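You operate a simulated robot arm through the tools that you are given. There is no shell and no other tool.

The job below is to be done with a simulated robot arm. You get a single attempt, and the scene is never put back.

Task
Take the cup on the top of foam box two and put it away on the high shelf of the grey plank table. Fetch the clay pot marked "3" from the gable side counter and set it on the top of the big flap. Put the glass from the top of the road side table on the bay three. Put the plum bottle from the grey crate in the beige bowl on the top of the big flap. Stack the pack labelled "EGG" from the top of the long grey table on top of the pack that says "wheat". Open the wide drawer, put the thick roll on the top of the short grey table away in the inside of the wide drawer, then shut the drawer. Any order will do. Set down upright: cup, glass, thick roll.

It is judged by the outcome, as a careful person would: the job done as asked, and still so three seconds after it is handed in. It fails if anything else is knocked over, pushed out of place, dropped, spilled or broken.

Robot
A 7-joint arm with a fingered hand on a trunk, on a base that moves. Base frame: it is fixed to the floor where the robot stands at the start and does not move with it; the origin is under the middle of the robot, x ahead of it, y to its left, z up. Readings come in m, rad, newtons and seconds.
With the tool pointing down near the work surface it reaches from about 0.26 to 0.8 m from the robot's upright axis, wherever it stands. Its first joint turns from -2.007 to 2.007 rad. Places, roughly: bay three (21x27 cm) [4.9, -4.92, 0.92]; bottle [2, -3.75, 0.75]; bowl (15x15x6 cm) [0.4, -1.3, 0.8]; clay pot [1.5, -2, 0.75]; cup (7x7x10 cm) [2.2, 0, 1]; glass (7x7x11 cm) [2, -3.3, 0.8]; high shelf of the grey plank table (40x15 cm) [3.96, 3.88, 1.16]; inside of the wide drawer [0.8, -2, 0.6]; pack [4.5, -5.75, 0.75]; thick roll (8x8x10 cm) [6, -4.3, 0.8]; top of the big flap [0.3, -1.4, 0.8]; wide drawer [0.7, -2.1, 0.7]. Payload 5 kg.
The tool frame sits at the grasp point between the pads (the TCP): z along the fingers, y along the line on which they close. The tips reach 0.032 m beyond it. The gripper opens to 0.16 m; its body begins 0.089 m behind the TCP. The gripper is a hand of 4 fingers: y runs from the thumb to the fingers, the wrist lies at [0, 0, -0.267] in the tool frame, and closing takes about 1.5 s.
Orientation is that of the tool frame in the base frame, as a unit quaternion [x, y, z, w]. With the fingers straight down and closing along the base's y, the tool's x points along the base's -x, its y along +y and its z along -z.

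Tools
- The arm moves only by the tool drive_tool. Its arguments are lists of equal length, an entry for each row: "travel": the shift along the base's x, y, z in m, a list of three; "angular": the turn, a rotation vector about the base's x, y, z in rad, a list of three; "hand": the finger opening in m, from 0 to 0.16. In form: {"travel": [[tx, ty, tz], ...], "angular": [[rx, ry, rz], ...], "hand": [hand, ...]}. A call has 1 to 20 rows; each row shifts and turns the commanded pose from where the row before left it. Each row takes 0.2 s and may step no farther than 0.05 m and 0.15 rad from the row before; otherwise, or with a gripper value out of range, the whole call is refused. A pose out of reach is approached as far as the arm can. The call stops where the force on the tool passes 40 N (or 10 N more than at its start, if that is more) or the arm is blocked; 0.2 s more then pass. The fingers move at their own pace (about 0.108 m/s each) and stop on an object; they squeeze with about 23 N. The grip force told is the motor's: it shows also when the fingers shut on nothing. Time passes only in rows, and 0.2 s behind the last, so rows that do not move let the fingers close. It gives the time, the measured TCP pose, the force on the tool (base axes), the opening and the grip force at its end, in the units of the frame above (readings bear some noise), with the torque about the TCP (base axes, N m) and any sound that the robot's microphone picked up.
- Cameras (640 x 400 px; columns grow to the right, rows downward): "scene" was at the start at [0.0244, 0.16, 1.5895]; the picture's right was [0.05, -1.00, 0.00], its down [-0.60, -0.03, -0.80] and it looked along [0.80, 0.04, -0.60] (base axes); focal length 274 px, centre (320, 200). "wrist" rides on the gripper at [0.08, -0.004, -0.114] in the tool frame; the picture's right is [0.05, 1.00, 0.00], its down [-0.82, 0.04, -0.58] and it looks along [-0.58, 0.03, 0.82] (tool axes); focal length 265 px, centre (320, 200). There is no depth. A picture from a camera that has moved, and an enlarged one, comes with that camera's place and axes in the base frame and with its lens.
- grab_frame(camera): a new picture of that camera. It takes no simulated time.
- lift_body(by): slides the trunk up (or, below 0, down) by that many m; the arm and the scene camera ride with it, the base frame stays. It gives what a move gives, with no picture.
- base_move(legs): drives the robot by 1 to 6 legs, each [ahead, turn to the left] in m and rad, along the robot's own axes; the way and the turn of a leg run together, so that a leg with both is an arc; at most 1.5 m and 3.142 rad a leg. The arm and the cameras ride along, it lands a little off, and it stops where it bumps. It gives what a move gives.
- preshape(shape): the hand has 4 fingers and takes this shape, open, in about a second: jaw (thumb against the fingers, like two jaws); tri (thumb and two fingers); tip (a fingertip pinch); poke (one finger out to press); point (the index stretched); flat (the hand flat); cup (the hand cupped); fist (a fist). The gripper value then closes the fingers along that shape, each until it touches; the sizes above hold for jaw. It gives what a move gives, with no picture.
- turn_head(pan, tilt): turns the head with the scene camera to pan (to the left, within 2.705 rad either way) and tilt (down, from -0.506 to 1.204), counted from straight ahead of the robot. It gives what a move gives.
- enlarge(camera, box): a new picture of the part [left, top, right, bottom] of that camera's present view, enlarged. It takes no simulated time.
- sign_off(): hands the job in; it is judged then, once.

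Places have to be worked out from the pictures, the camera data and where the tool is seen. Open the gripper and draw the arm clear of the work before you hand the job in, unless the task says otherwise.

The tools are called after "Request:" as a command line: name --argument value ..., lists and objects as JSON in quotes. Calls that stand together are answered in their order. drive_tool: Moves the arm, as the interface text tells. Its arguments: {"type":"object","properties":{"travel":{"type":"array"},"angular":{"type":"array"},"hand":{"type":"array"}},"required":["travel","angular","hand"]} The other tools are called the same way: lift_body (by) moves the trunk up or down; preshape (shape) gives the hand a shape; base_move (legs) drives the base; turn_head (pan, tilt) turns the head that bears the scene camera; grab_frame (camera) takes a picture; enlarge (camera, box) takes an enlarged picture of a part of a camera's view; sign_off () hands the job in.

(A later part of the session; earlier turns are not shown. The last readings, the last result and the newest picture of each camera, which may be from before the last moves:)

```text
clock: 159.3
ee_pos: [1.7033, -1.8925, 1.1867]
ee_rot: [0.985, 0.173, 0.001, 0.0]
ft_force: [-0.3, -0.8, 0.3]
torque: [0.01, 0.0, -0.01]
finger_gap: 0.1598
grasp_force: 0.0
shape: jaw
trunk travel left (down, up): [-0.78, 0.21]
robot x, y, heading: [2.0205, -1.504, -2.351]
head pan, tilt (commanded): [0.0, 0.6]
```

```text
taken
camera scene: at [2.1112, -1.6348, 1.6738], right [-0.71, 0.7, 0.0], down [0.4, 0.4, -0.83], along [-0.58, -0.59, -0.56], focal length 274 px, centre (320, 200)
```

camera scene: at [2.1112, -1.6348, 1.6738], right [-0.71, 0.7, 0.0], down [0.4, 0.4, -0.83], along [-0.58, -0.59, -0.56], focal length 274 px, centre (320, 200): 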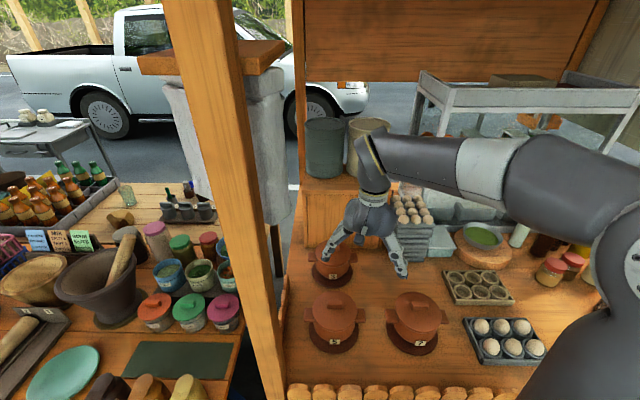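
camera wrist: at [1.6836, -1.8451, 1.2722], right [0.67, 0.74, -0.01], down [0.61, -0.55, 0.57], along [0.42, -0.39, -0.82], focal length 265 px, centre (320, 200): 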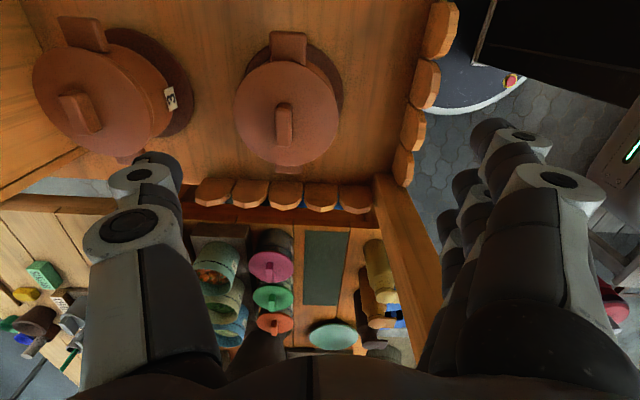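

The elbow-out posture persists regardless of yaw. I'll shift the hand slightly away from the post, back the base out of the cart, and reset the arm posture in the open.

Request:
drive_tool --travel '[[-0.02, 0.02, 0], [-0.02, 0.02, 0], [-0.017, 0.017, 0], [0, 0, 0]]' --angular '[[0, 0, 0], [0, 0, 0], [0, 0, 0], [0, 0, 0]]' --hand '[0.16, 0.16, 0.16, 0.16]'

Request:
base_move --legs '[[-0.42, 0]]'

Request:
turn_head --pan -0.3 --tilt 0.7

Request:
grab_frame --camera "scene"

```text
clock: 160.3
ee_pos: [1.648, -1.8352, 1.1871]
ee_rot: [0.985, 0.175, 0.0, 0.0]
ft_force: [0.5, 0.7, -0.4]
torque: [-0.02, -0.02, 0.02]
finger_gap: 0.1602
grasp_force: 0.1
shape: jaw
trunk travel left (down, up): [-0.78, 0.21]
robot x, y, heading: [2.0219, -1.5043, -2.349]
head pan, tilt (commanded): [0.0, 0.6]
```

```text
clock: 162.9
ee_pos: [1.9476, -1.5342, 1.1874]
ee_rot: [0.984, 0.179, -0.001, 0.0]
ft_force: [0.6, 0.0, 0.6]
torque: [-0.03, 0.06, 0.04]
finger_gap: 0.1598
grasp_force: 0.2
shape: jaw
trunk travel left (down, up): [-0.78, 0.21]
robot x, y, heading: [2.3175, -1.2012, -2.342]
head pan, tilt (commanded): [0.0, 0.6]
```

```text
clock: 163.7
ee_pos: [1.9475, -1.5357, 1.188]
ee_rot: [0.984, 0.179, 0.0, -0.001]
ft_force: [0.6, 0.8, 0.7]
torque: [0.0, 0.01, 0.01]
finger_gap: 0.1597
grasp_force: 0.0
shape: jaw
trunk travel left (down, up): [-0.78, 0.21]
robot x, y, heading: [2.3185, -1.1973, -2.342]
head pan, tilt (commanded): [-0.3, 0.7]
```

```text
taken
camera scene: at [2.3961, -1.3086, 1.6652], right [-0.48, 0.88, 0.0], down [0.57, 0.31, -0.77], along [-0.67, -0.37, -0.64], focal length 274 px, centre (320, 200)
```

scene: 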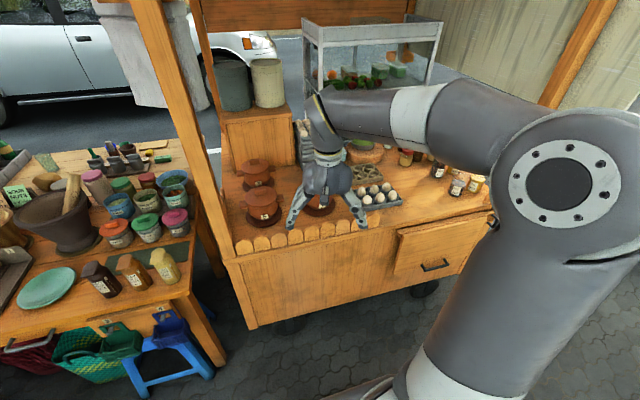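

The arm is in free space outside the cart now. I'll test extending forward at a slightly lower height to see if the posture frees up.

Request:
drive_tool --travel '[[-0.021, -0.0215, -0.03], [-0.021, -0.0215, -0.03], [-0.021, -0.0215, -0.03], [0, 0, 0]]' --angular '[[0, 0, 0], [0, 0, 0], [0, 0, 0], [0, 0, 0]]' --hand '[0.16, 0.16, 0.16, 0.16]'

Request:
grab_frame --camera "scene"

```text
clock: 164.7
ee_pos: [1.9309, -1.5343, 1.1282]
ee_rot: [0.984, 0.179, -0.002, 0.001]
ft_force: [0.3, 0.4, -0.5]
torque: [-0.04, 0.04, -0.02]
finger_gap: 0.1598
grasp_force: 0.1
shape: jaw
out of reach, approached as far as the arm can: row 1, 2, 3
trunk travel left (down, up): [-0.78, 0.21]
robot x, y, heading: [2.319, -1.202, -2.342]
head pan, tilt (commanded): [-0.3, 0.7]
```

```text
taken
camera scene: at [2.3959, -1.3089, 1.6652], right [-0.48, 0.88, 0.0], down [0.57, 0.31, -0.76], along [-0.67, -0.37, -0.64], focal length 274 px, centre (320, 200)
```

scene: 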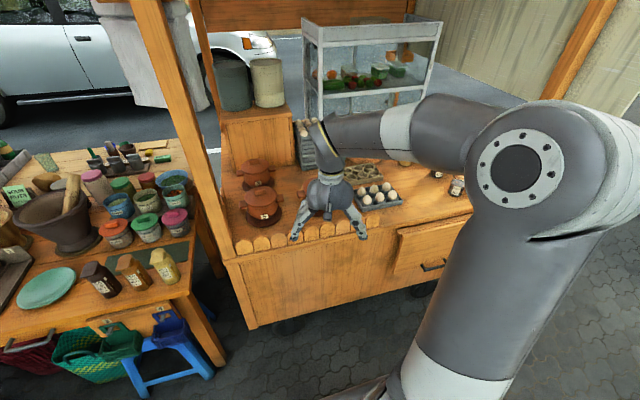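

Still restricted, since the first joint appears to be wound to the right. I'll swing the whole arm to the right where that posture is natural, extend it straight, and then swing back extended so the first joint unwinds.

Request:
drive_tool --travel '[[-0.0275, 0.0329, 0], [-0.0246, 0.0351, 0], [-0.0215, 0.0371, 0], [-0.0182, 0.0388, 0], [-0.0148, 0.0402, 0], [-0.0114, 0.0413, 0], [-0.0078, 0.0421, 0], [-0.0041, 0.0427, 0], [-0.0005, 0.0429, 0], [0.0032, 0.0427, 0], [0.0069, 0.0423, 0], [0.0104, 0.0416, 0], [0.014, 0.0405, 0], [0.0174, 0.0392, 0]]' --angular '[[0, 0, -0.0857], [0, 0, -0.0857], [0, 0, -0.0857], [0, 0, -0.0857], [0, 0, -0.0857], [0, 0, -0.0857], [0, 0, -0.0857], [0, 0, -0.0857], [0, 0, -0.0857], [0, 0, -0.0857], [0, 0, -0.0857], [0, 0, -0.0857], [0, 0, -0.0857], [0, 0, -0.0857]]' --hand '[0.16, 0.16, 0.16, 0.16, 0.16, 0.16, 0.16, 0.16, 0.16, 0.16, 0.16, 0.16, 0.16, 0.16]'

Request:
turn_head --pan -1.0 --tilt 0.7

Request:
grab_frame --camera "scene"

```text
clock: 167.7
ee_pos: [1.85, -0.9754, 1.1288]
ee_rot: [0.913, -0.409, 0.002, 0.0]
ft_force: [0.1, 0.7, 0.0]
torque: [-0.05, 0.02, 0.0]
finger_gap: 0.1598
grasp_force: 0.1
shape: jaw
trunk travel left (down, up): [-0.78, 0.21]
robot x, y, heading: [2.3147, -1.2031, -2.343]
head pan, tilt (commanded): [-0.3, 0.7]
```

```text
clock: 168.8
ee_pos: [1.8505, -0.9756, 1.129]
ee_rot: [0.913, -0.407, 0.0, -0.001]
ft_force: [-0.1, 0.1, 0.6]
torque: [-0.02, -0.02, 0.0]
finger_gap: 0.1597
grasp_force: 0.1
shape: jaw
trunk travel left (down, up): [-0.78, 0.21]
robot x, y, heading: [2.3188, -1.2011, -2.34]
head pan, tilt (commanded): [-1.0, 0.7]
```

```text
taken
camera scene: at [2.3872, -1.2508, 1.6652], right [0.2, 0.98, 0.0], down [0.63, -0.13, -0.76], along [-0.75, 0.15, -0.64], focal length 274 px, centre (320, 200)
```

scene: 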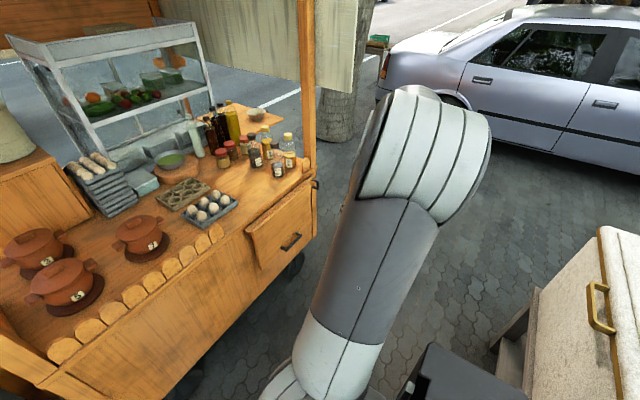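

The swing went smoothly. I'll extend the arm radially to straighten the elbow.

Request:
drive_tool --travel '[[-0.036, 0.0174, 0], [-0.036, 0.0174, 0], [-0.036, 0.0174, 0], [-0.036, 0.0174, 0], [-0.036, 0.0174, 0], [0, 0, 0]]' --angular '[[0, 0, 0], [0, 0, 0], [0, 0, 0], [0, 0, 0], [0, 0, 0], [0, 0, 0]]' --hand '[0.16, 0.16, 0.16, 0.16, 0.16, 0.16]'

Request:
grab_frame --camera "scene"

```text
clock: 170.2
ee_pos: [1.8236, -0.9788, 1.1767]
ee_rot: [0.913, -0.408, 0.0, 0.0]
ft_force: [0.0, 0.1, 0.8]
torque: [0.0, 0.0, -0.02]
finger_gap: 0.1601
grasp_force: 0.1
shape: jaw
out of reach, approached as far as the arm can: row 1, 2, 3, 4, 5
trunk travel left (down, up): [-0.78, 0.21]
robot x, y, heading: [2.3201, -1.2009, -2.344]
head pan, tilt (commanded): [-1.0, 0.7]
```

```text
taken
camera scene: at [2.3871, -1.2508, 1.6652], right [0.2, 0.98, 0.0], down [0.63, -0.13, -0.76], along [-0.75, 0.15, -0.64], focal length 274 px, centre (320, 200)
```

scene: 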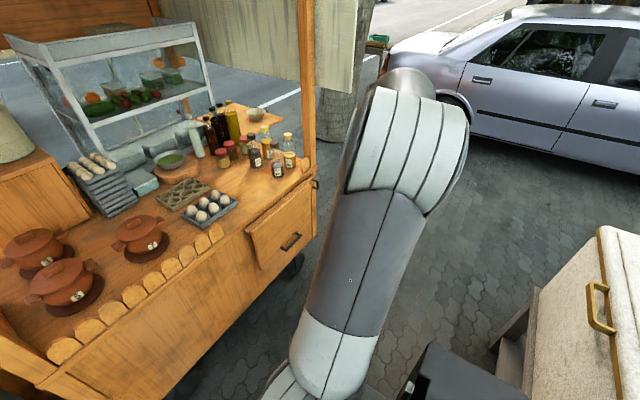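

I still can't extend here. I'll probe whether going lower frees the extension.

Request:
drive_tool --travel '[[0, 0, -0.04], [0, 0, -0.04], [0, 0, -0.04], [0, 0, -0.04], [0, 0, -0.04], [0, 0, 0]]' --angular '[[0, 0, 0], [0, 0, 0], [0, 0, 0], [0, 0, 0], [0, 0, 0], [0, 0, 0]]' --hand '[0.16, 0.16, 0.16, 0.16, 0.16, 0.16]'

Request:
grab_frame --camera "scene"

```text
clock: 171.6
ee_pos: [1.8876, -1.0155, 1.0243]
ee_rot: [0.913, -0.409, 0.0, 0.0]
ft_force: [-0.2, 0.1, -0.4]
torque: [0.02, 0.05, 0.0]
finger_gap: 0.1599
grasp_force: 0.1
shape: jaw
out of reach, approached as far as the arm can: row 1, 2, 3, 4, 5
trunk travel left (down, up): [-0.78, 0.21]
robot x, y, heading: [2.3185, -1.1995, -2.343]
head pan, tilt (commanded): [-1.0, 0.7]
```

```text
taken
camera scene: at [2.3871, -1.2508, 1.6652], right [0.2, 0.98, 0.0], down [0.63, -0.13, -0.76], along [-0.75, 0.15, -0.64], focal length 274 px, centre (320, 200)
```

scene: 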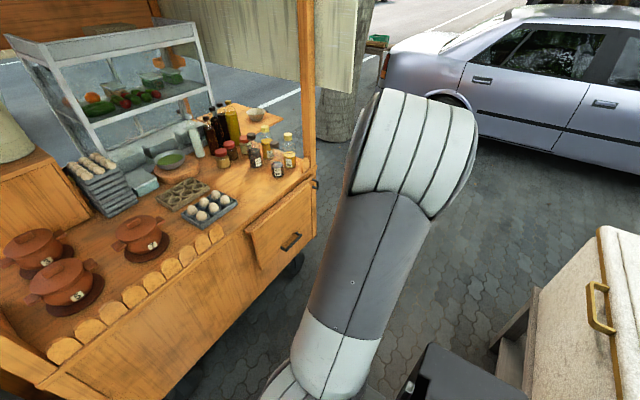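

The shoulder seems flipped, because the elbow passed over the axis during the earlier high, close swing. I'll bring the hand in and up to the upright posture, then swing left and re-extend there to un-flip it.

Request:
drive_tool --travel '[[0.0092, -0.0039, 0.034], [0.0092, -0.0039, 0.034], [0.0092, -0.0039, 0.034], [0.0092, -0.0039, 0.034], [0.0092, -0.0039, 0.034], [0.0092, -0.0039, 0.034], [0, 0, 0]]' --angular '[[0, 0, 0], [0, 0, 0], [0, 0, 0], [0, 0, 0], [0, 0, 0], [0, 0, 0], [0, 0, 0]]' --hand '[0.16, 0.16, 0.16, 0.16, 0.16, 0.16, 0.16]'

Request:
grab_frame --camera "scene"

```text
clock: 173.2
ee_pos: [1.9418, -1.0371, 1.2291]
ee_rot: [0.913, -0.408, 0.0, 0.0]
ft_force: [0.7, -0.7, 0.2]
torque: [0.0, -0.01, 0.02]
finger_gap: 0.1598
grasp_force: 0.1
shape: jaw
trunk travel left (down, up): [-0.78, 0.21]
robot x, y, heading: [2.3173, -1.2003, -2.338]
head pan, tilt (commanded): [-1.0, 0.7]
```

```text
taken
camera scene: at [2.3871, -1.2509, 1.6652], right [0.2, 0.98, 0.0], down [0.63, -0.13, -0.76], along [-0.75, 0.15, -0.64], focal length 274 px, centre (320, 200)
```

scene: 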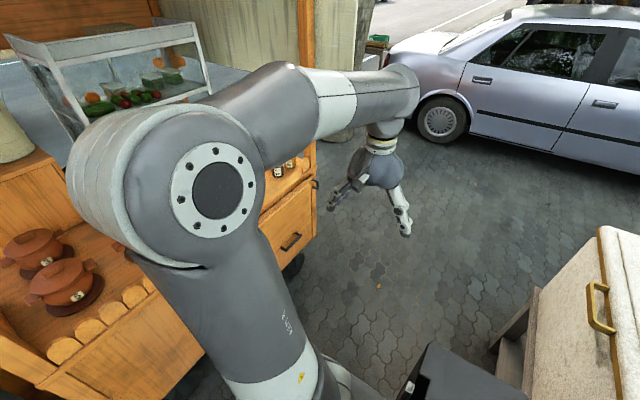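

The elbow has now flipped over to the left side. I'll test whether the arm extends freely from this posture.

Request:
drive_tool --travel '[[-0.032, 0.014, -0.02], [-0.032, 0.014, -0.02], [-0.032, 0.014, -0.02], [-0.032, 0.014, -0.02], [-0.032, 0.014, 0], [-0.032, 0.014, 0], [0, 0, 0]]' --angular '[[0, 0, 0], [0, 0, 0], [0, 0, 0], [0, 0, 0], [0, 0, 0], [0, 0, 0], [0, 0, 0]]' --hand '[0.16, 0.16, 0.16, 0.16, 0.16, 0.16, 0.16]'

Request:
grab_frame --camera "scene"

```text
clock: 174.8
ee_pos: [1.7509, -0.9542, 1.1487]
ee_rot: [0.913, -0.408, 0.0, -0.001]
ft_force: [0.7, 0.4, -1.0]
torque: [-0.04, 0.04, -0.02]
finger_gap: 0.1598
grasp_force: 0.1
shape: jaw
trunk travel left (down, up): [-0.78, 0.21]
robot x, y, heading: [2.3189, -1.2015, -2.339]
head pan, tilt (commanded): [-1.0, 0.7]
```

```text
taken
camera scene: at [2.3882, -1.2503, 1.6652], right [0.2, 0.98, 0.0], down [0.63, -0.13, -0.77], along [-0.75, 0.15, -0.64], focal length 274 px, centre (320, 200)
```

scene: 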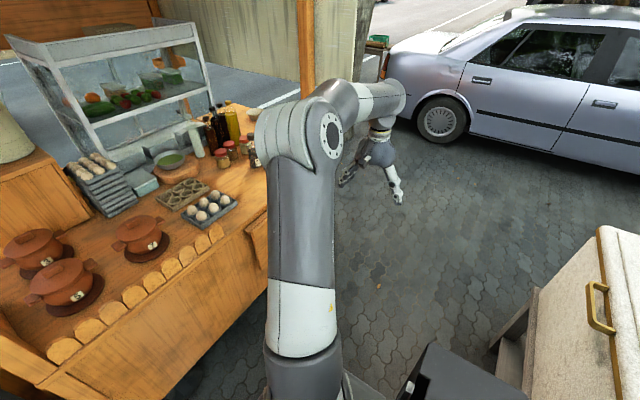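

The arm extends freely again with r≈0.62. I'll swing it back to the front, keeping it extended and turning the hand to a yaw that clears the pot's lugs.

Request:
drive_tool --travel '[[-0.0175, -0.0451, 0], [-0.0138, -0.0464, 0], [-0.01, -0.0473, 0], [-0.0062, -0.048, 0], [-0.0023, -0.0483, 0], [0.0016, -0.0484, 0], [0.0055, -0.0481, 0], [0.0094, -0.0475, 0], [0.0132, -0.0466, 0], [0.0168, -0.0454, 0], [0.0205, -0.0439, 0], [0.0239, -0.0421, 0], [0.0273, -0.04, 0], [0.0304, -0.0377, 0], [0, 0, 0]]' --angular '[[0, 0, 0.024], [0, 0, 0.024], [0, 0, 0.024], [0, 0, 0.024], [0, 0, 0.024], [0, 0, 0.024], [0, 0, 0.024], [0, 0, 0.024], [0, 0, 0.024], [0, 0, 0.024], [0, 0, 0.024], [0, 0, 0.024], [0, 0, 0.024], [0, 0, 0.024], [0, 0, 0]]' --hand '[0.16, 0.16, 0.16, 0.16, 0.16, 0.16, 0.16, 0.16, 0.16, 0.16, 0.16, 0.16, 0.16, 0.16, 0.16]'

Request:
turn_head --pan 0.0 --tilt 0.6

Request:
grab_frame --camera "scene"

```text
clock: 178.0
ee_pos: [1.8484, -1.5905, 1.1493]
ee_rot: [0.968, -0.25, 0.001, -0.001]
ft_force: [-0.3, 0.3, 0.0]
torque: [0.0, -0.02, 0.01]
finger_gap: 0.1599
grasp_force: 0.0
shape: jaw
trunk travel left (down, up): [-0.78, 0.21]
robot x, y, heading: [2.3172, -1.1956, -2.341]
head pan, tilt (commanded): [-1.0, 0.7]
```

```text
clock: 179.3
ee_pos: [1.8478, -1.5909, 1.149]
ee_rot: [0.969, -0.248, 0.001, 0.0]
ft_force: [0.5, 0.4, 0.2]
torque: [-0.03, -0.02, 0.03]
finger_gap: 0.16
grasp_force: 0.0
shape: jaw
trunk travel left (down, up): [-0.78, 0.21]
robot x, y, heading: [2.317, -1.2021, -2.342]
head pan, tilt (commanded): [0.0, 0.6]
```

```text
taken
camera scene: at [2.4089, -1.3313, 1.6738], right [-0.72, 0.7, 0.0], down [0.39, 0.4, -0.82], along [-0.58, -0.59, -0.57], focal length 274 px, centre (320, 200)
```

scene: 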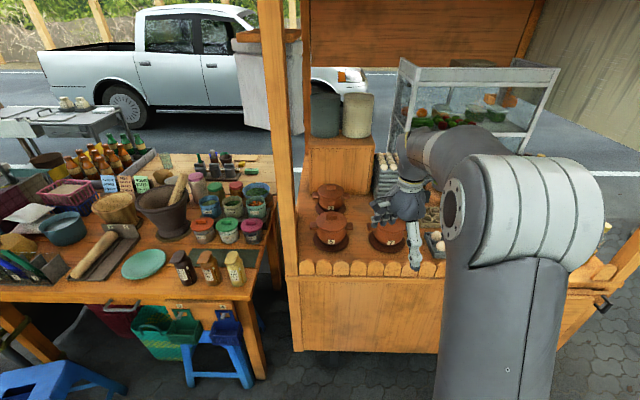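

The arm is back in its natural posture with the hand yaw right. I'll drive in 0.42 m again, with the hand above the pots.

Request:
base_move --legs '[[0.42, -0.012]]'

Request:
grab_frame --camera "wrist"

Request:
grab_frame --camera "scene"

```text
clock: 181.9
ee_pos: [1.5423, -1.8893, 1.1501]
ee_rot: [0.967, -0.256, 0.001, -0.001]
ft_force: [0.2, 0.0, -0.4]
torque: [0.02, 0.0, 0.02]
finger_gap: 0.1599
grasp_force: 0.0
shape: jaw
trunk travel left (down, up): [-0.78, 0.21]
robot x, y, heading: [2.0209, -1.5068, -2.358]
head pan, tilt (commanded): [0.0, 0.6]
```

```text
taken
camera wrist: at [1.6146, -1.9252, 1.2632], right [-0.45, -0.89, 0.0], down [-0.73, 0.37, 0.58], along [-0.51, 0.26, -0.82], focal length 265 px, centre (320, 200)
```

wrist: 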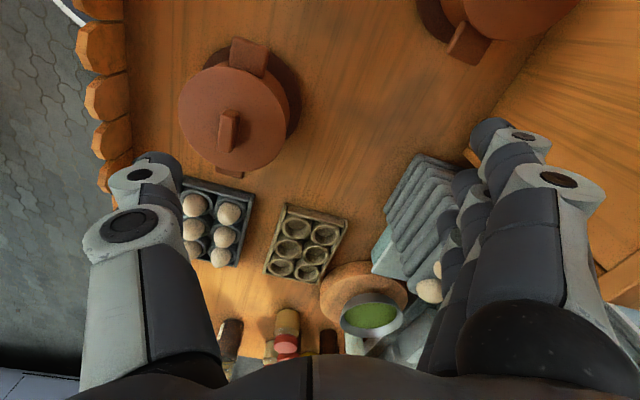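

```text
taken
camera scene: at [2.1067, -1.6376, 1.6738], right [-0.71, 0.71, 0.0], down [0.4, 0.4, -0.82], along [-0.58, -0.58, -0.57], focal length 274 px, centre (320, 200)
```

scene: 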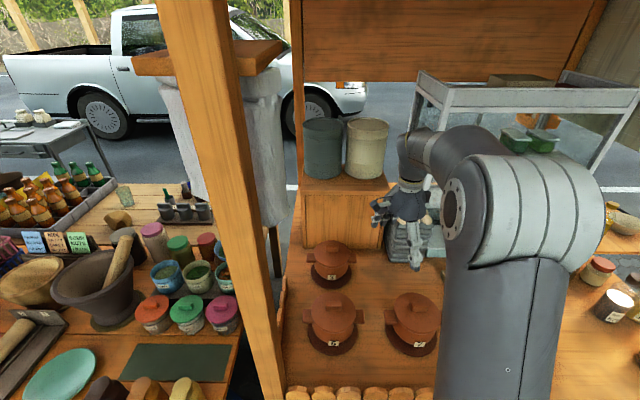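

The hand is over the counter at z=1.15 with the posture free. I'll move over pot 3 at (1.554,-2.123).

Request:
drive_tool --travel '[[0.004, -0.039, 0], [0.004, -0.039, 0], [0.004, -0.039, 0], [0, -0.039, 0], [0, -0.039, 0], [0, -0.039, 0], [0, 0, 0]]' --angular '[[0, 0, 0], [0, 0, 0], [0, 0, 0], [0, 0, 0], [0, 0, 0], [0, 0, 0], [0, 0, 0]]' --hand '[0.16, 0.16, 0.16, 0.16, 0.16, 0.16, 0.16]'

Request:
grab_frame --camera "wrist"

Request:
grab_frame --camera "scene"

```text
clock: 183.5
ee_pos: [1.5523, -2.1211, 1.1538]
ee_rot: [0.967, -0.256, 0.0, 0.0]
ft_force: [-0.7, 0.5, 0.4]
torque: [-0.02, 0.03, 0.01]
finger_gap: 0.1598
grasp_force: 0.0
shape: jaw
trunk travel left (down, up): [-0.78, 0.21]
robot x, y, heading: [2.0184, -1.5051, -2.359]
head pan, tilt (commanded): [0.0, 0.6]
```

```text
taken
camera wrist: at [1.6244, -2.1567, 1.2658], right [-0.45, -0.89, 0.0], down [-0.73, 0.37, 0.58], along [-0.52, 0.26, -0.82], focal length 265 px, centre (320, 200)
```

wrist: 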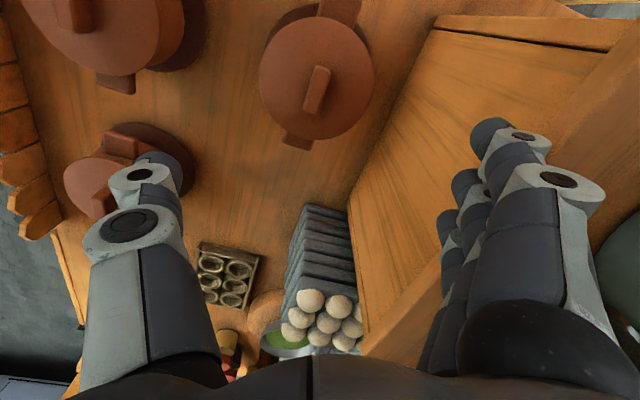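

```text
taken
camera scene: at [2.1076, -1.6362, 1.6739], right [-0.71, 0.71, 0.0], down [0.4, 0.4, -0.83], along [-0.58, -0.58, -0.56], focal length 274 px, centre (320, 200)
```

scene: 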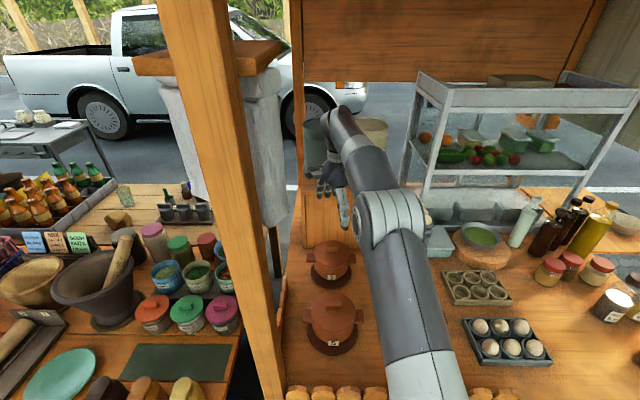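

The wrist view shows pot 3 slightly off the tool axis. I'll enlarge it to measure the lid centre accurately.

Request:
enlarge --camera "wrist" --box '[220, 0, 420, 160]'

```text
2.50 times, centred on (320, 80) of wrist
camera zoom: at [1.6244, -2.1567, 1.2658], right [-0.45, -0.89, 0.0], down [-0.73, 0.37, 0.58], along [-0.52, 0.26, -0.82], focal length 664 px, centre (320, 500)
```

zoom: 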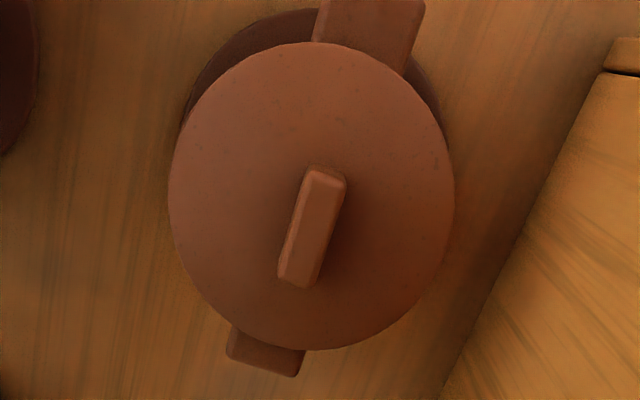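

The lid centre is offset (0.016,-0.004) from the tool, with the rim at z≈0.929 and 4 cm of finger room to the box. I'll correct that and lower the trunk partway.

Request:
drive_tool --travel '[[0.016, -0.0042, 0], [0, 0, 0]]' --angular '[[0, 0, 0], [0, 0, 0]]' --hand '[0.16, 0.16]'

Request:
lift_body --by -0.14

Request:
grab_frame --camera "wrist"

Request:
grab_frame --camera "scene"

```text
clock: 184.1
ee_pos: [1.5684, -2.126, 1.152]
ee_rot: [0.967, -0.256, 0.001, -0.001]
ft_force: [0.8, 0.3, -0.1]
torque: [0.01, -0.03, 0.04]
finger_gap: 0.1599
grasp_force: 0.0
shape: jaw
trunk travel left (down, up): [-0.78, 0.21]
robot x, y, heading: [2.0177, -1.5029, -2.358]
head pan, tilt (commanded): [0.0, 0.6]
```

```text
clock: 185.8
ee_pos: [1.5694, -2.1257, 1.0108]
ee_rot: [0.967, -0.255, 0.0, 0.0]
ft_force: [-0.4, -0.4, 0.1]
torque: [0.0, 0.03, -0.01]
finger_gap: 0.1598
grasp_force: 0.1
shape: jaw
trunk travel left (down, up): [-0.64, 0.35]
robot x, y, heading: [2.019, -1.5024, -2.359]
head pan, tilt (commanded): [0.0, 0.6]
```

```text
taken
camera wrist: at [1.6411, -2.1616, 1.1256], right [-0.45, -0.89, 0.0], down [-0.73, 0.37, 0.58], along [-0.52, 0.26, -0.82], focal length 265 px, centre (320, 200)
```

wrist: 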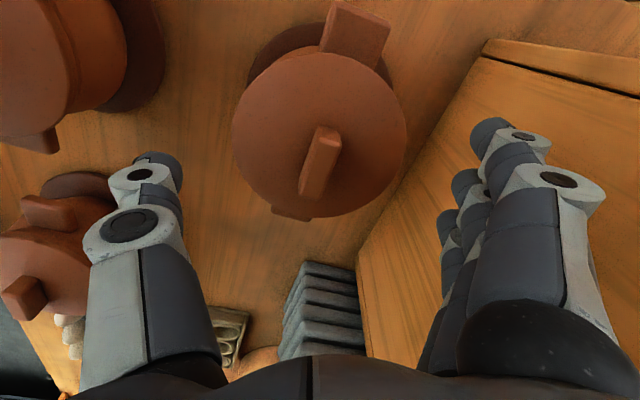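

```text
taken
camera scene: at [2.1074, -1.6369, 1.5338], right [-0.71, 0.71, 0.0], down [0.4, 0.4, -0.83], along [-0.58, -0.58, -0.56], focal length 274 px, centre (320, 200)
```

scene: 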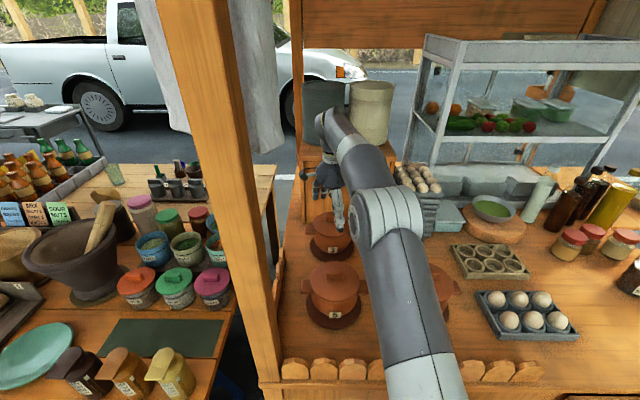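

The lid is centred within 4 mm. I'll descend with the arm in two steps.

Request:
drive_tool --travel '[[0.002, -0.001, -0.02], [0, 0, -0.02], [0, 0, -0.02], [0, 0, 0]]' --angular '[[0, 0, 0], [0, 0, 0], [0, 0, 0], [0, 0, 0]]' --hand '[0.16, 0.16, 0.16, 0.16]'

Request:
grab_frame --camera "wrist"

Request:
grab_frame --camera "scene"

```text
clock: 186.8
ee_pos: [1.5711, -2.1264, 0.9505]
ee_rot: [0.967, -0.255, 0.001, 0.0]
ft_force: [0.5, 0.6, -0.7]
torque: [0.0, 0.01, 0.01]
finger_gap: 0.1596
grasp_force: 0.0
shape: jaw
trunk travel left (down, up): [-0.64, 0.35]
robot x, y, heading: [2.0221, -1.5055, -2.353]
head pan, tilt (commanded): [0.0, 0.6]
```

```text
taken
camera wrist: at [1.6434, -2.1621, 1.0655], right [-0.45, -0.89, 0.0], down [-0.73, 0.37, 0.58], along [-0.52, 0.26, -0.82], focal length 265 px, centre (320, 200)
```

wrist: 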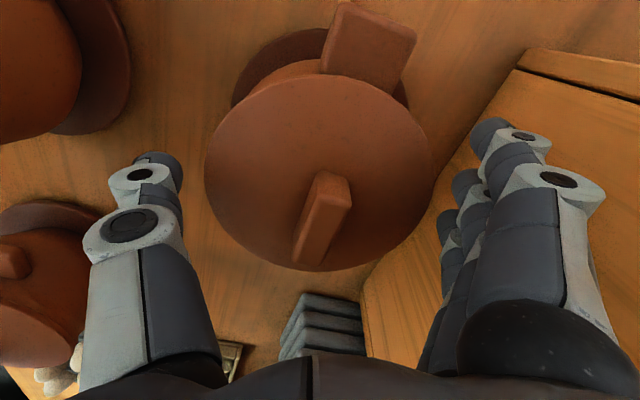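

```text
taken
camera scene: at [2.1073, -1.6371, 1.5338], right [-0.71, 0.71, 0.0], down [0.4, 0.4, -0.82], along [-0.58, -0.58, -0.57], focal length 274 px, centre (320, 200)
```

scene: 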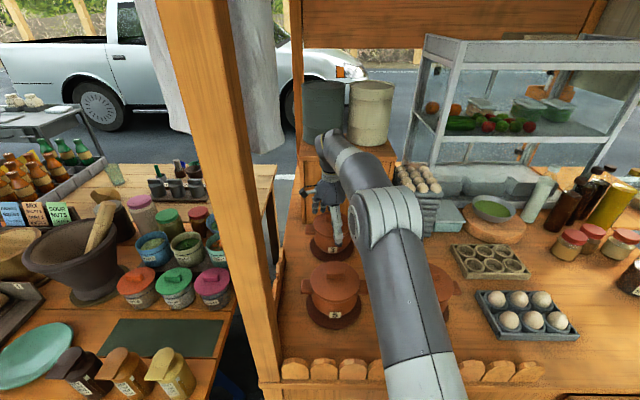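

Both sides still clear the lid. I'll descend the last 5 cm.

Request:
drive_tool --travel '[[0, 0, -0.018], [0, 0, -0.018], [0, 0, -0.018], [0, 0, 0]]' --angular '[[0, 0, 0], [0, 0, 0], [0, 0, 0], [0, 0, 0]]' --hand '[0.16, 0.16, 0.16, 0.16]'

Request:
grab_frame --camera "wrist"

Request:
enlarge --camera "scene" --box '[270, 140, 400, 280]'

```text
clock: 187.8
ee_pos: [1.5717, -2.1267, 0.9025]
ee_rot: [0.967, -0.256, -0.001, 0.002]
ft_force: [2.9, 2.4, 21.0]
torque: [0.74, -0.36, -0.09]
finger_gap: 0.1597
grasp_force: 0.0
shape: jaw
trunk travel left (down, up): [-0.64, 0.35]
robot x, y, heading: [2.0201, -1.5069, -2.357]
head pan, tilt (commanded): [0.0, 0.6]
```

```text
taken
camera wrist: at [1.6432, -2.1613, 1.0158], right [-0.45, -0.89, 0.0], down [-0.73, 0.37, 0.58], along [-0.52, 0.26, -0.82], focal length 265 px, centre (320, 200)
```

wrist: 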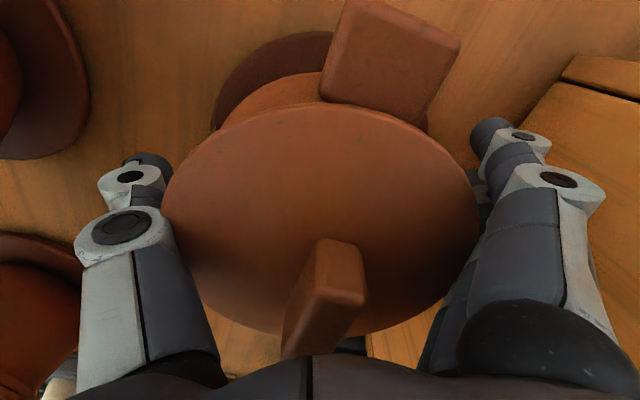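

```text
2.86 times, centred on (335, 210) of scene
camera zoom: at [2.109, -1.635, 1.5342], right [-0.71, 0.71, 0.0], down [0.4, 0.4, -0.83], along [-0.58, -0.58, -0.56], focal length 781 px, centre (277, 171)
```

zoom: 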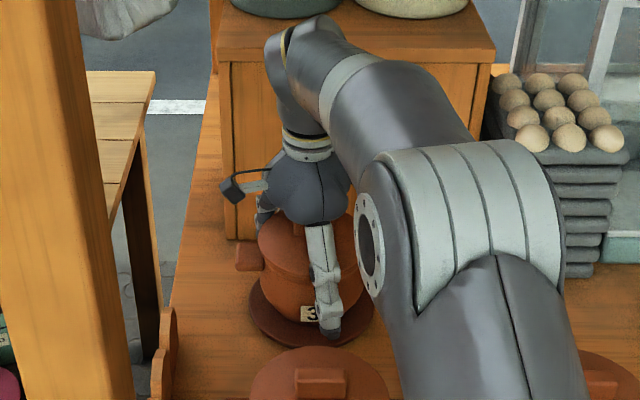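

I feel 21 N of contact, probably a finger or the palm touching the lid or knob. I'll back up slightly until it's free.

Request:
drive_tool --travel '[[0, 0, 0.008], [0, 0, 0]]' --angular '[[0, 0, 0], [0, 0, 0]]' --hand '[0.16, 0.16]'

Request:
grab_frame --camera "wrist"

```text
clock: 188.3
ee_pos: [1.5702, -2.1262, 0.9058]
ee_rot: [0.967, -0.256, 0.001, -0.001]
ft_force: [0.4, -0.2, -1.1]
torque: [-0.01, -0.05, 0.02]
finger_gap: 0.16
grasp_force: 0.1
shape: jaw
trunk travel left (down, up): [-0.64, 0.35]
robot x, y, heading: [2.0218, -1.5044, -2.359]
head pan, tilt (commanded): [0.0, 0.6]
heard: snap
```

```text
taken
camera wrist: at [1.642, -2.1619, 1.0194], right [-0.45, -0.89, 0.0], down [-0.73, 0.37, 0.58], along [-0.52, 0.26, -0.82], focal length 265 px, centre (320, 200)
```

wrist: 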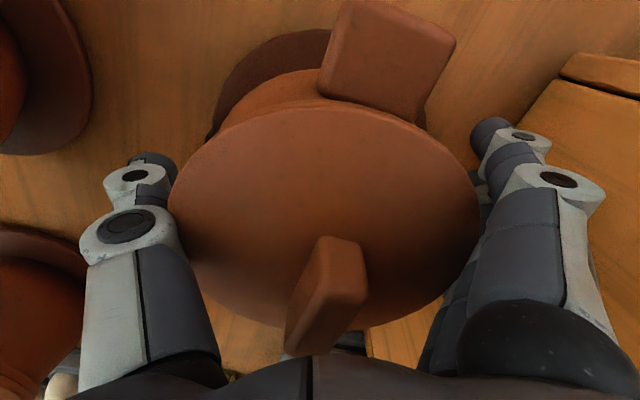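

I heard a snap, so I'll check the pot and hand visually before going on.

Request:
enlarge --camera "scene" --box '[290, 180, 390, 270]'

Request:
enlarge --camera "wrist" --box '[60, 0, 520, 380]'

```text
4.44 times, centred on (340, 225) of scene
camera zoom: at [2.1073, -1.6372, 1.5336], right [-0.71, 0.71, 0.0], down [0.4, 0.4, -0.82], along [-0.58, -0.58, -0.57], focal length 1216 px, centre (231, 89)
```

zoom: 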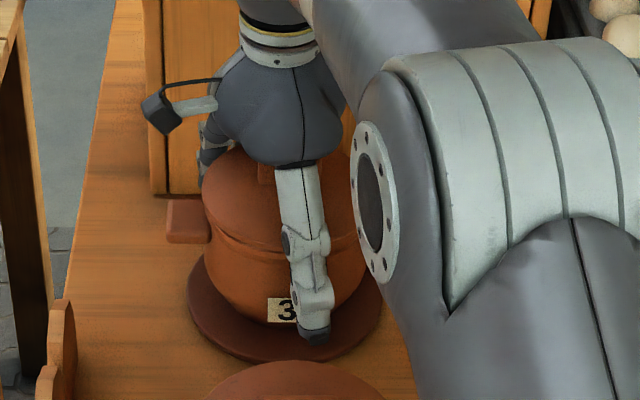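

```text
1.05 times, centred on (290, 190) of wrist (not enlarged: the box is as wide or as high as the picture)
camera zoom: at [1.642, -2.1619, 1.0194], right [-0.45, -0.89, 0.0], down [-0.73, 0.37, 0.58], along [-0.52, 0.26, -0.82], focal length 279 px, centre (352, 210)
```

zoom: 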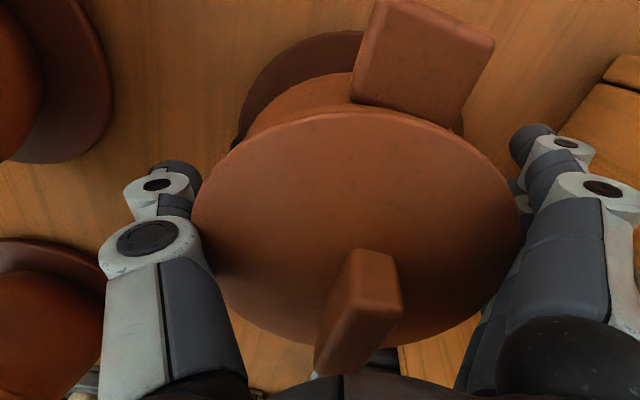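

The pot looks intact and the thumb and fingers straddle it. I'll close the hand gently on it.

Request:
drive_tool --travel '[[0, 0, 0], [0, 0, 0], [0, 0, 0], [0, 0, 0], [0, 0, 0], [0, 0, 0], [0, 0, 0]]' --angular '[[0, 0, 0], [0, 0, 0], [0, 0, 0], [0, 0, 0], [0, 0, 0], [0, 0, 0], [0, 0, 0]]' --hand '[0.14, 0.12, 0.1, 0.08, 0.08, 0.08, 0.08]'

Request:
grab_frame --camera "wrist"

Request:
enlarge --camera "scene" --box '[290, 180, 390, 270]'

```text
clock: 189.9
ee_pos: [1.5703, -2.1272, 0.9064]
ee_rot: [0.967, -0.256, 0.0, -0.001]
ft_force: [0.5, -1.0, 0.5]
torque: [-0.1, 0.03, 0.03]
finger_gap: 0.1277
grasp_force: 23.3
shape: jaw
trunk travel left (down, up): [-0.64, 0.35]
robot x, y, heading: [2.0205, -1.5027, -2.354]
head pan, tilt (commanded): [0.0, 0.6]
```

```text
taken
camera wrist: at [1.6422, -2.1625, 1.0199], right [-0.45, -0.89, 0.0], down [-0.73, 0.37, 0.58], along [-0.51, 0.26, -0.82], focal length 265 px, centre (320, 200)
```

wrist: 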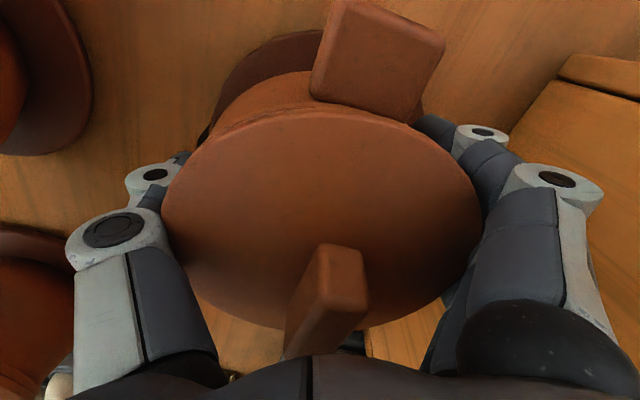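

```text
4.44 times, centred on (340, 225) of scene
camera zoom: at [2.107, -1.6376, 1.5337], right [-0.71, 0.71, 0.0], down [0.4, 0.4, -0.82], along [-0.58, -0.58, -0.57], focal length 1216 px, centre (231, 89)
```

zoom: 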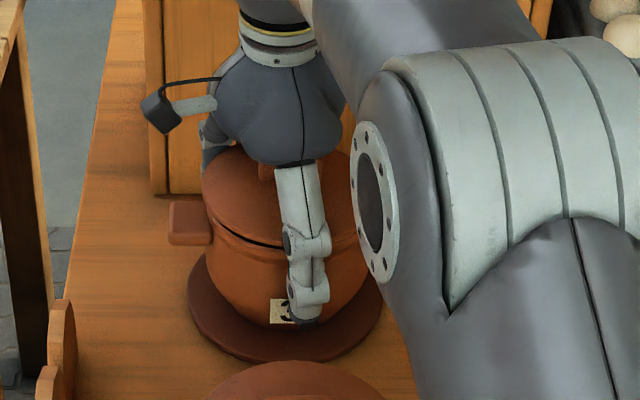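

The grip holds at 0.128 m, but I see a dark line under the lid on the thumb side. I'll look closer.

Request:
enlarge --camera "scene" --box '[325, 205, 380, 260]'

Request:
enlarge --camera "wrist" --box '[130, 60, 330, 220]'

```text
7.27 times, centred on (352, 232) of scene
camera zoom: at [2.107, -1.6376, 1.5337], right [-0.71, 0.71, 0.0], down [0.4, 0.4, -0.82], along [-0.58, -0.58, -0.57], focal length 1989 px, centre (84, -36)
```

zoom: 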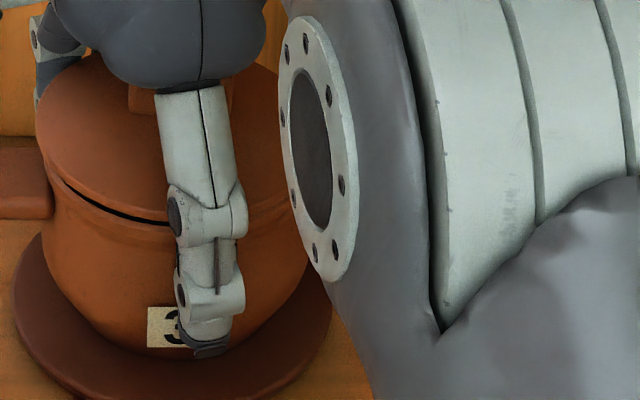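

```text
2.50 times, centred on (230, 140) of wrist
camera zoom: at [1.6422, -2.1625, 1.0199], right [-0.45, -0.89, 0.0], down [-0.73, 0.37, 0.58], along [-0.51, 0.26, -0.82], focal length 664 px, centre (545, 350)
```

zoom: 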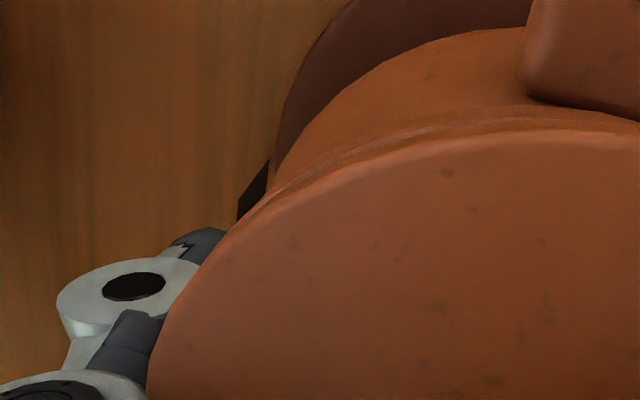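

The lid is a separate piece, lifted a few millimetres on the thumb side, while the fingertips hold the body. I'll test by lifting only 2 cm and checking that the body comes too.

Request:
lift_body --by 0.02

Request:
enlarge --camera "scene" --box '[310, 195, 380, 265]'

Request:
grab_frame --camera "wrist"

```text
clock: 190.6
ee_pos: [1.5701, -2.1266, 0.9256]
ee_rot: [0.967, -0.256, 0.0, -0.001]
ft_force: [-0.4, 0.2, -8.9]
torque: [-0.07, -0.02, 0.02]
finger_gap: 0.1275
grasp_force: 23.0
shape: jaw
trunk travel left (down, up): [-0.66, 0.33]
robot x, y, heading: [2.0139, -1.5091, -2.353]
head pan, tilt (commanded): [0.0, 0.6]
```

```text
5.71 times, centred on (345, 230) of scene
camera zoom: at [2.1068, -1.638, 1.5537], right [-0.71, 0.71, 0.0], down [0.4, 0.4, -0.82], along [-0.58, -0.58, -0.57], focal length 1563 px, centre (177, 29)
```

zoom: 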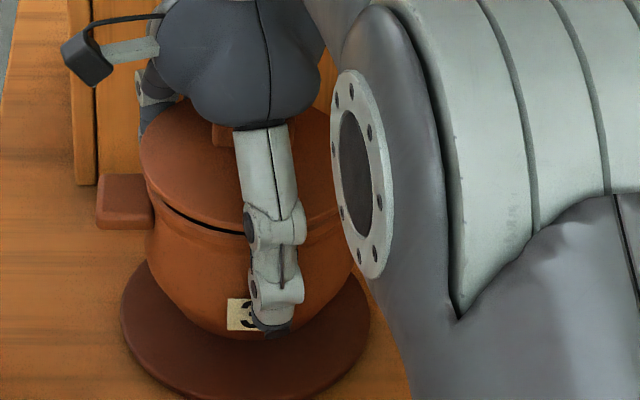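

```text
taken
camera wrist: at [1.642, -2.1627, 1.0396], right [-0.45, -0.89, 0.0], down [-0.73, 0.37, 0.58], along [-0.51, 0.26, -0.82], focal length 265 px, centre (320, 200)
```

wrist: 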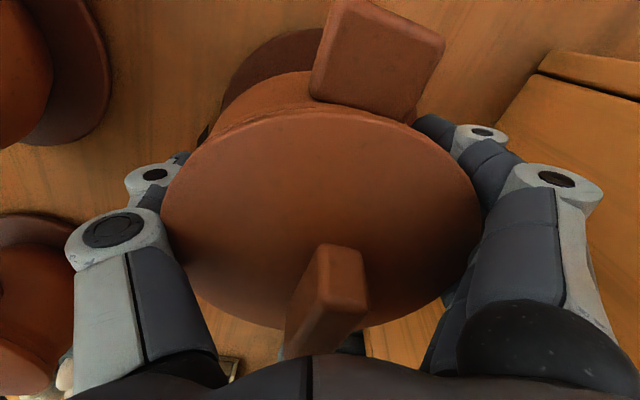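

The pot body came up with the hand, about 0.9 kg, and the saucer stays behind. I'll lift it well above the other pots.

Request:
lift_body --by 0.22

Request:
grab_frame --camera "scene"

Request:
grab_frame --camera "wrist"

```text
clock: 192.9
ee_pos: [1.5703, -2.127, 1.1467]
ee_rot: [0.967, -0.256, 0.0, 0.0]
ft_force: [0.2, 0.4, -6.7]
torque: [-0.04, -0.11, -0.01]
finger_gap: 0.1278
grasp_force: 23.6
shape: jaw
trunk travel left (down, up): [-0.88, 0.11]
robot x, y, heading: [2.0213, -1.5038, -2.355]
head pan, tilt (commanded): [0.0, 0.6]
```

```text
taken
camera scene: at [2.1067, -1.638, 1.7737], right [-0.71, 0.71, 0.0], down [0.4, 0.4, -0.82], along [-0.58, -0.58, -0.57], focal length 274 px, centre (320, 200)
```

scene: 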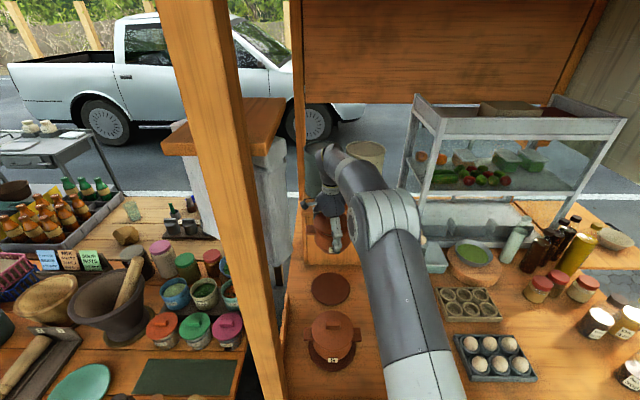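

```text
taken
camera wrist: at [1.642, -2.1628, 1.2597], right [-0.45, -0.89, 0.0], down [-0.73, 0.37, 0.58], along [-0.51, 0.26, -0.82], focal length 265 px, centre (320, 200)
```

wrist: 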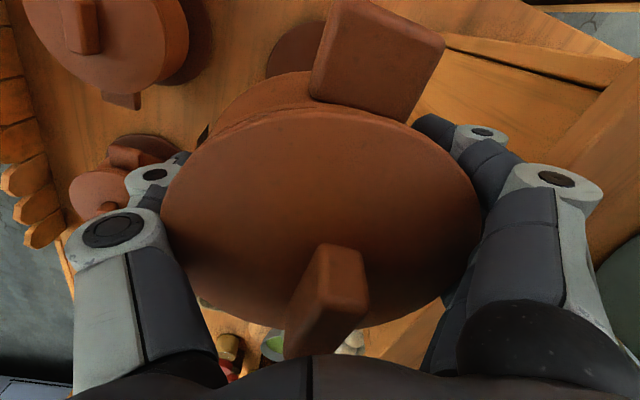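

The pot is held firmly above everything. I'll shift it away from the post, then back the base out of the stall.

Request:
drive_tool --travel '[[-0.004, 0.032, 0], [-0.004, 0.032, 0], [-0.004, 0.032, 0], [-0.004, 0.032, 0], [-0.004, 0.032, 0], [-0.004, 0.032, 0], [-0.004, 0.032, 0], [0, 0, 0]]' --angular '[[0, 0, 0], [0, 0, 0], [0, 0, 0], [0, 0, 0], [0, 0, 0], [0, 0, 0], [0, 0, 0], [0, 0, 0]]' --hand '[0.08, 0.08, 0.08, 0.08, 0.08, 0.08, 0.08, 0.08]'

Request:
base_move --legs '[[-0.44, 0]]'

Request:
grab_frame --camera "scene"

```text
clock: 194.8
ee_pos: [1.5422, -1.9027, 1.1465]
ee_rot: [0.967, -0.256, 0.0, 0.0]
ft_force: [0.8, -1.2, -6.8]
torque: [-0.03, -0.05, -0.01]
finger_gap: 0.1271
grasp_force: 23.0
shape: jaw
trunk travel left (down, up): [-0.88, 0.11]
robot x, y, heading: [2.0189, -1.5085, -2.356]
head pan, tilt (commanded): [0.0, 0.6]
```

```text
clock: 197.4
ee_pos: [1.8571, -1.5888, 1.1467]
ee_rot: [0.967, -0.253, 0.0, 0.0]
ft_force: [0.3, 0.3, -7.9]
torque: [-0.09, 0.01, -0.02]
finger_gap: 0.1275
grasp_force: 23.2
shape: jaw
trunk travel left (down, up): [-0.88, 0.11]
robot x, y, heading: [2.3355, -1.189, -2.351]
head pan, tilt (commanded): [0.0, 0.6]
```

```text
taken
camera scene: at [2.4214, -1.3215, 1.7738], right [-0.71, 0.7, 0.0], down [0.4, 0.4, -0.83], along [-0.58, -0.59, -0.56], focal length 274 px, centre (320, 200)
```

scene: 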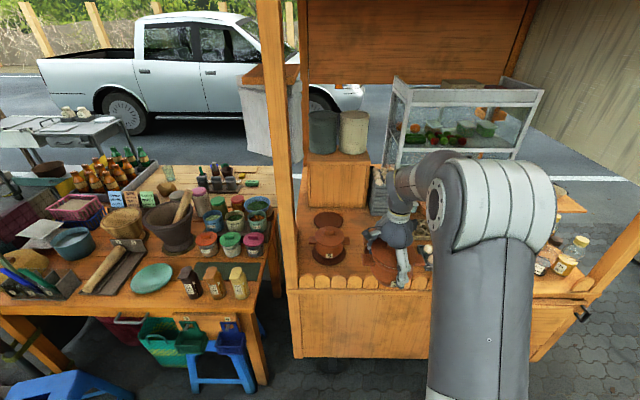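

The pot is out of the stall and nothing else moved. I'll drive back along the lane to the front of the cart and look at the flap area.

Request:
base_move --legs '[[0, -1.576], [1.2, 0], [0, 1.0]]'

Request:
turn_head --pan 0.3 --tilt 0.5

Request:
grab_frame --camera "scene"

```text
clock: 209.8
ee_pos: [0.8612, -0.4563, 1.1472]
ee_rot: [0.859, -0.511, 0.0, -0.001]
ft_force: [0.1, 0.3, -7.5]
torque: [-0.11, 0.03, -0.02]
finger_gap: 0.1273
grasp_force: 22.5
shape: jaw
trunk travel left (down, up): [-0.88, 0.11]
robot x, y, heading: [1.4762, -0.368, -2.91]
head pan, tilt (commanded): [0.0, 0.6]
```

```text
clock: 210.6
ee_pos: [0.8611, -0.4558, 1.1468]
ee_rot: [0.859, -0.511, 0.001, -0.001]
ft_force: [0.1, -0.3, -7.8]
torque: [-0.11, 0.0, -0.02]
finger_gap: 0.1269
grasp_force: 23.6
shape: jaw
trunk travel left (down, up): [-0.88, 0.11]
robot x, y, heading: [1.4716, -0.3696, -2.909]
head pan, tilt (commanded): [0.3, 0.499]
```

```text
taken
camera scene: at [1.4878, -0.5552, 1.7828], right [-0.5, 0.86, 0.0], down [0.41, 0.24, -0.88], along [-0.76, -0.44, -0.48], focal length 274 px, centre (320, 200)
```

scene: 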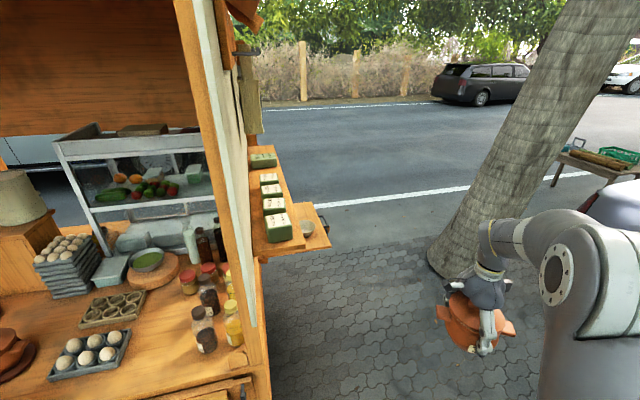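

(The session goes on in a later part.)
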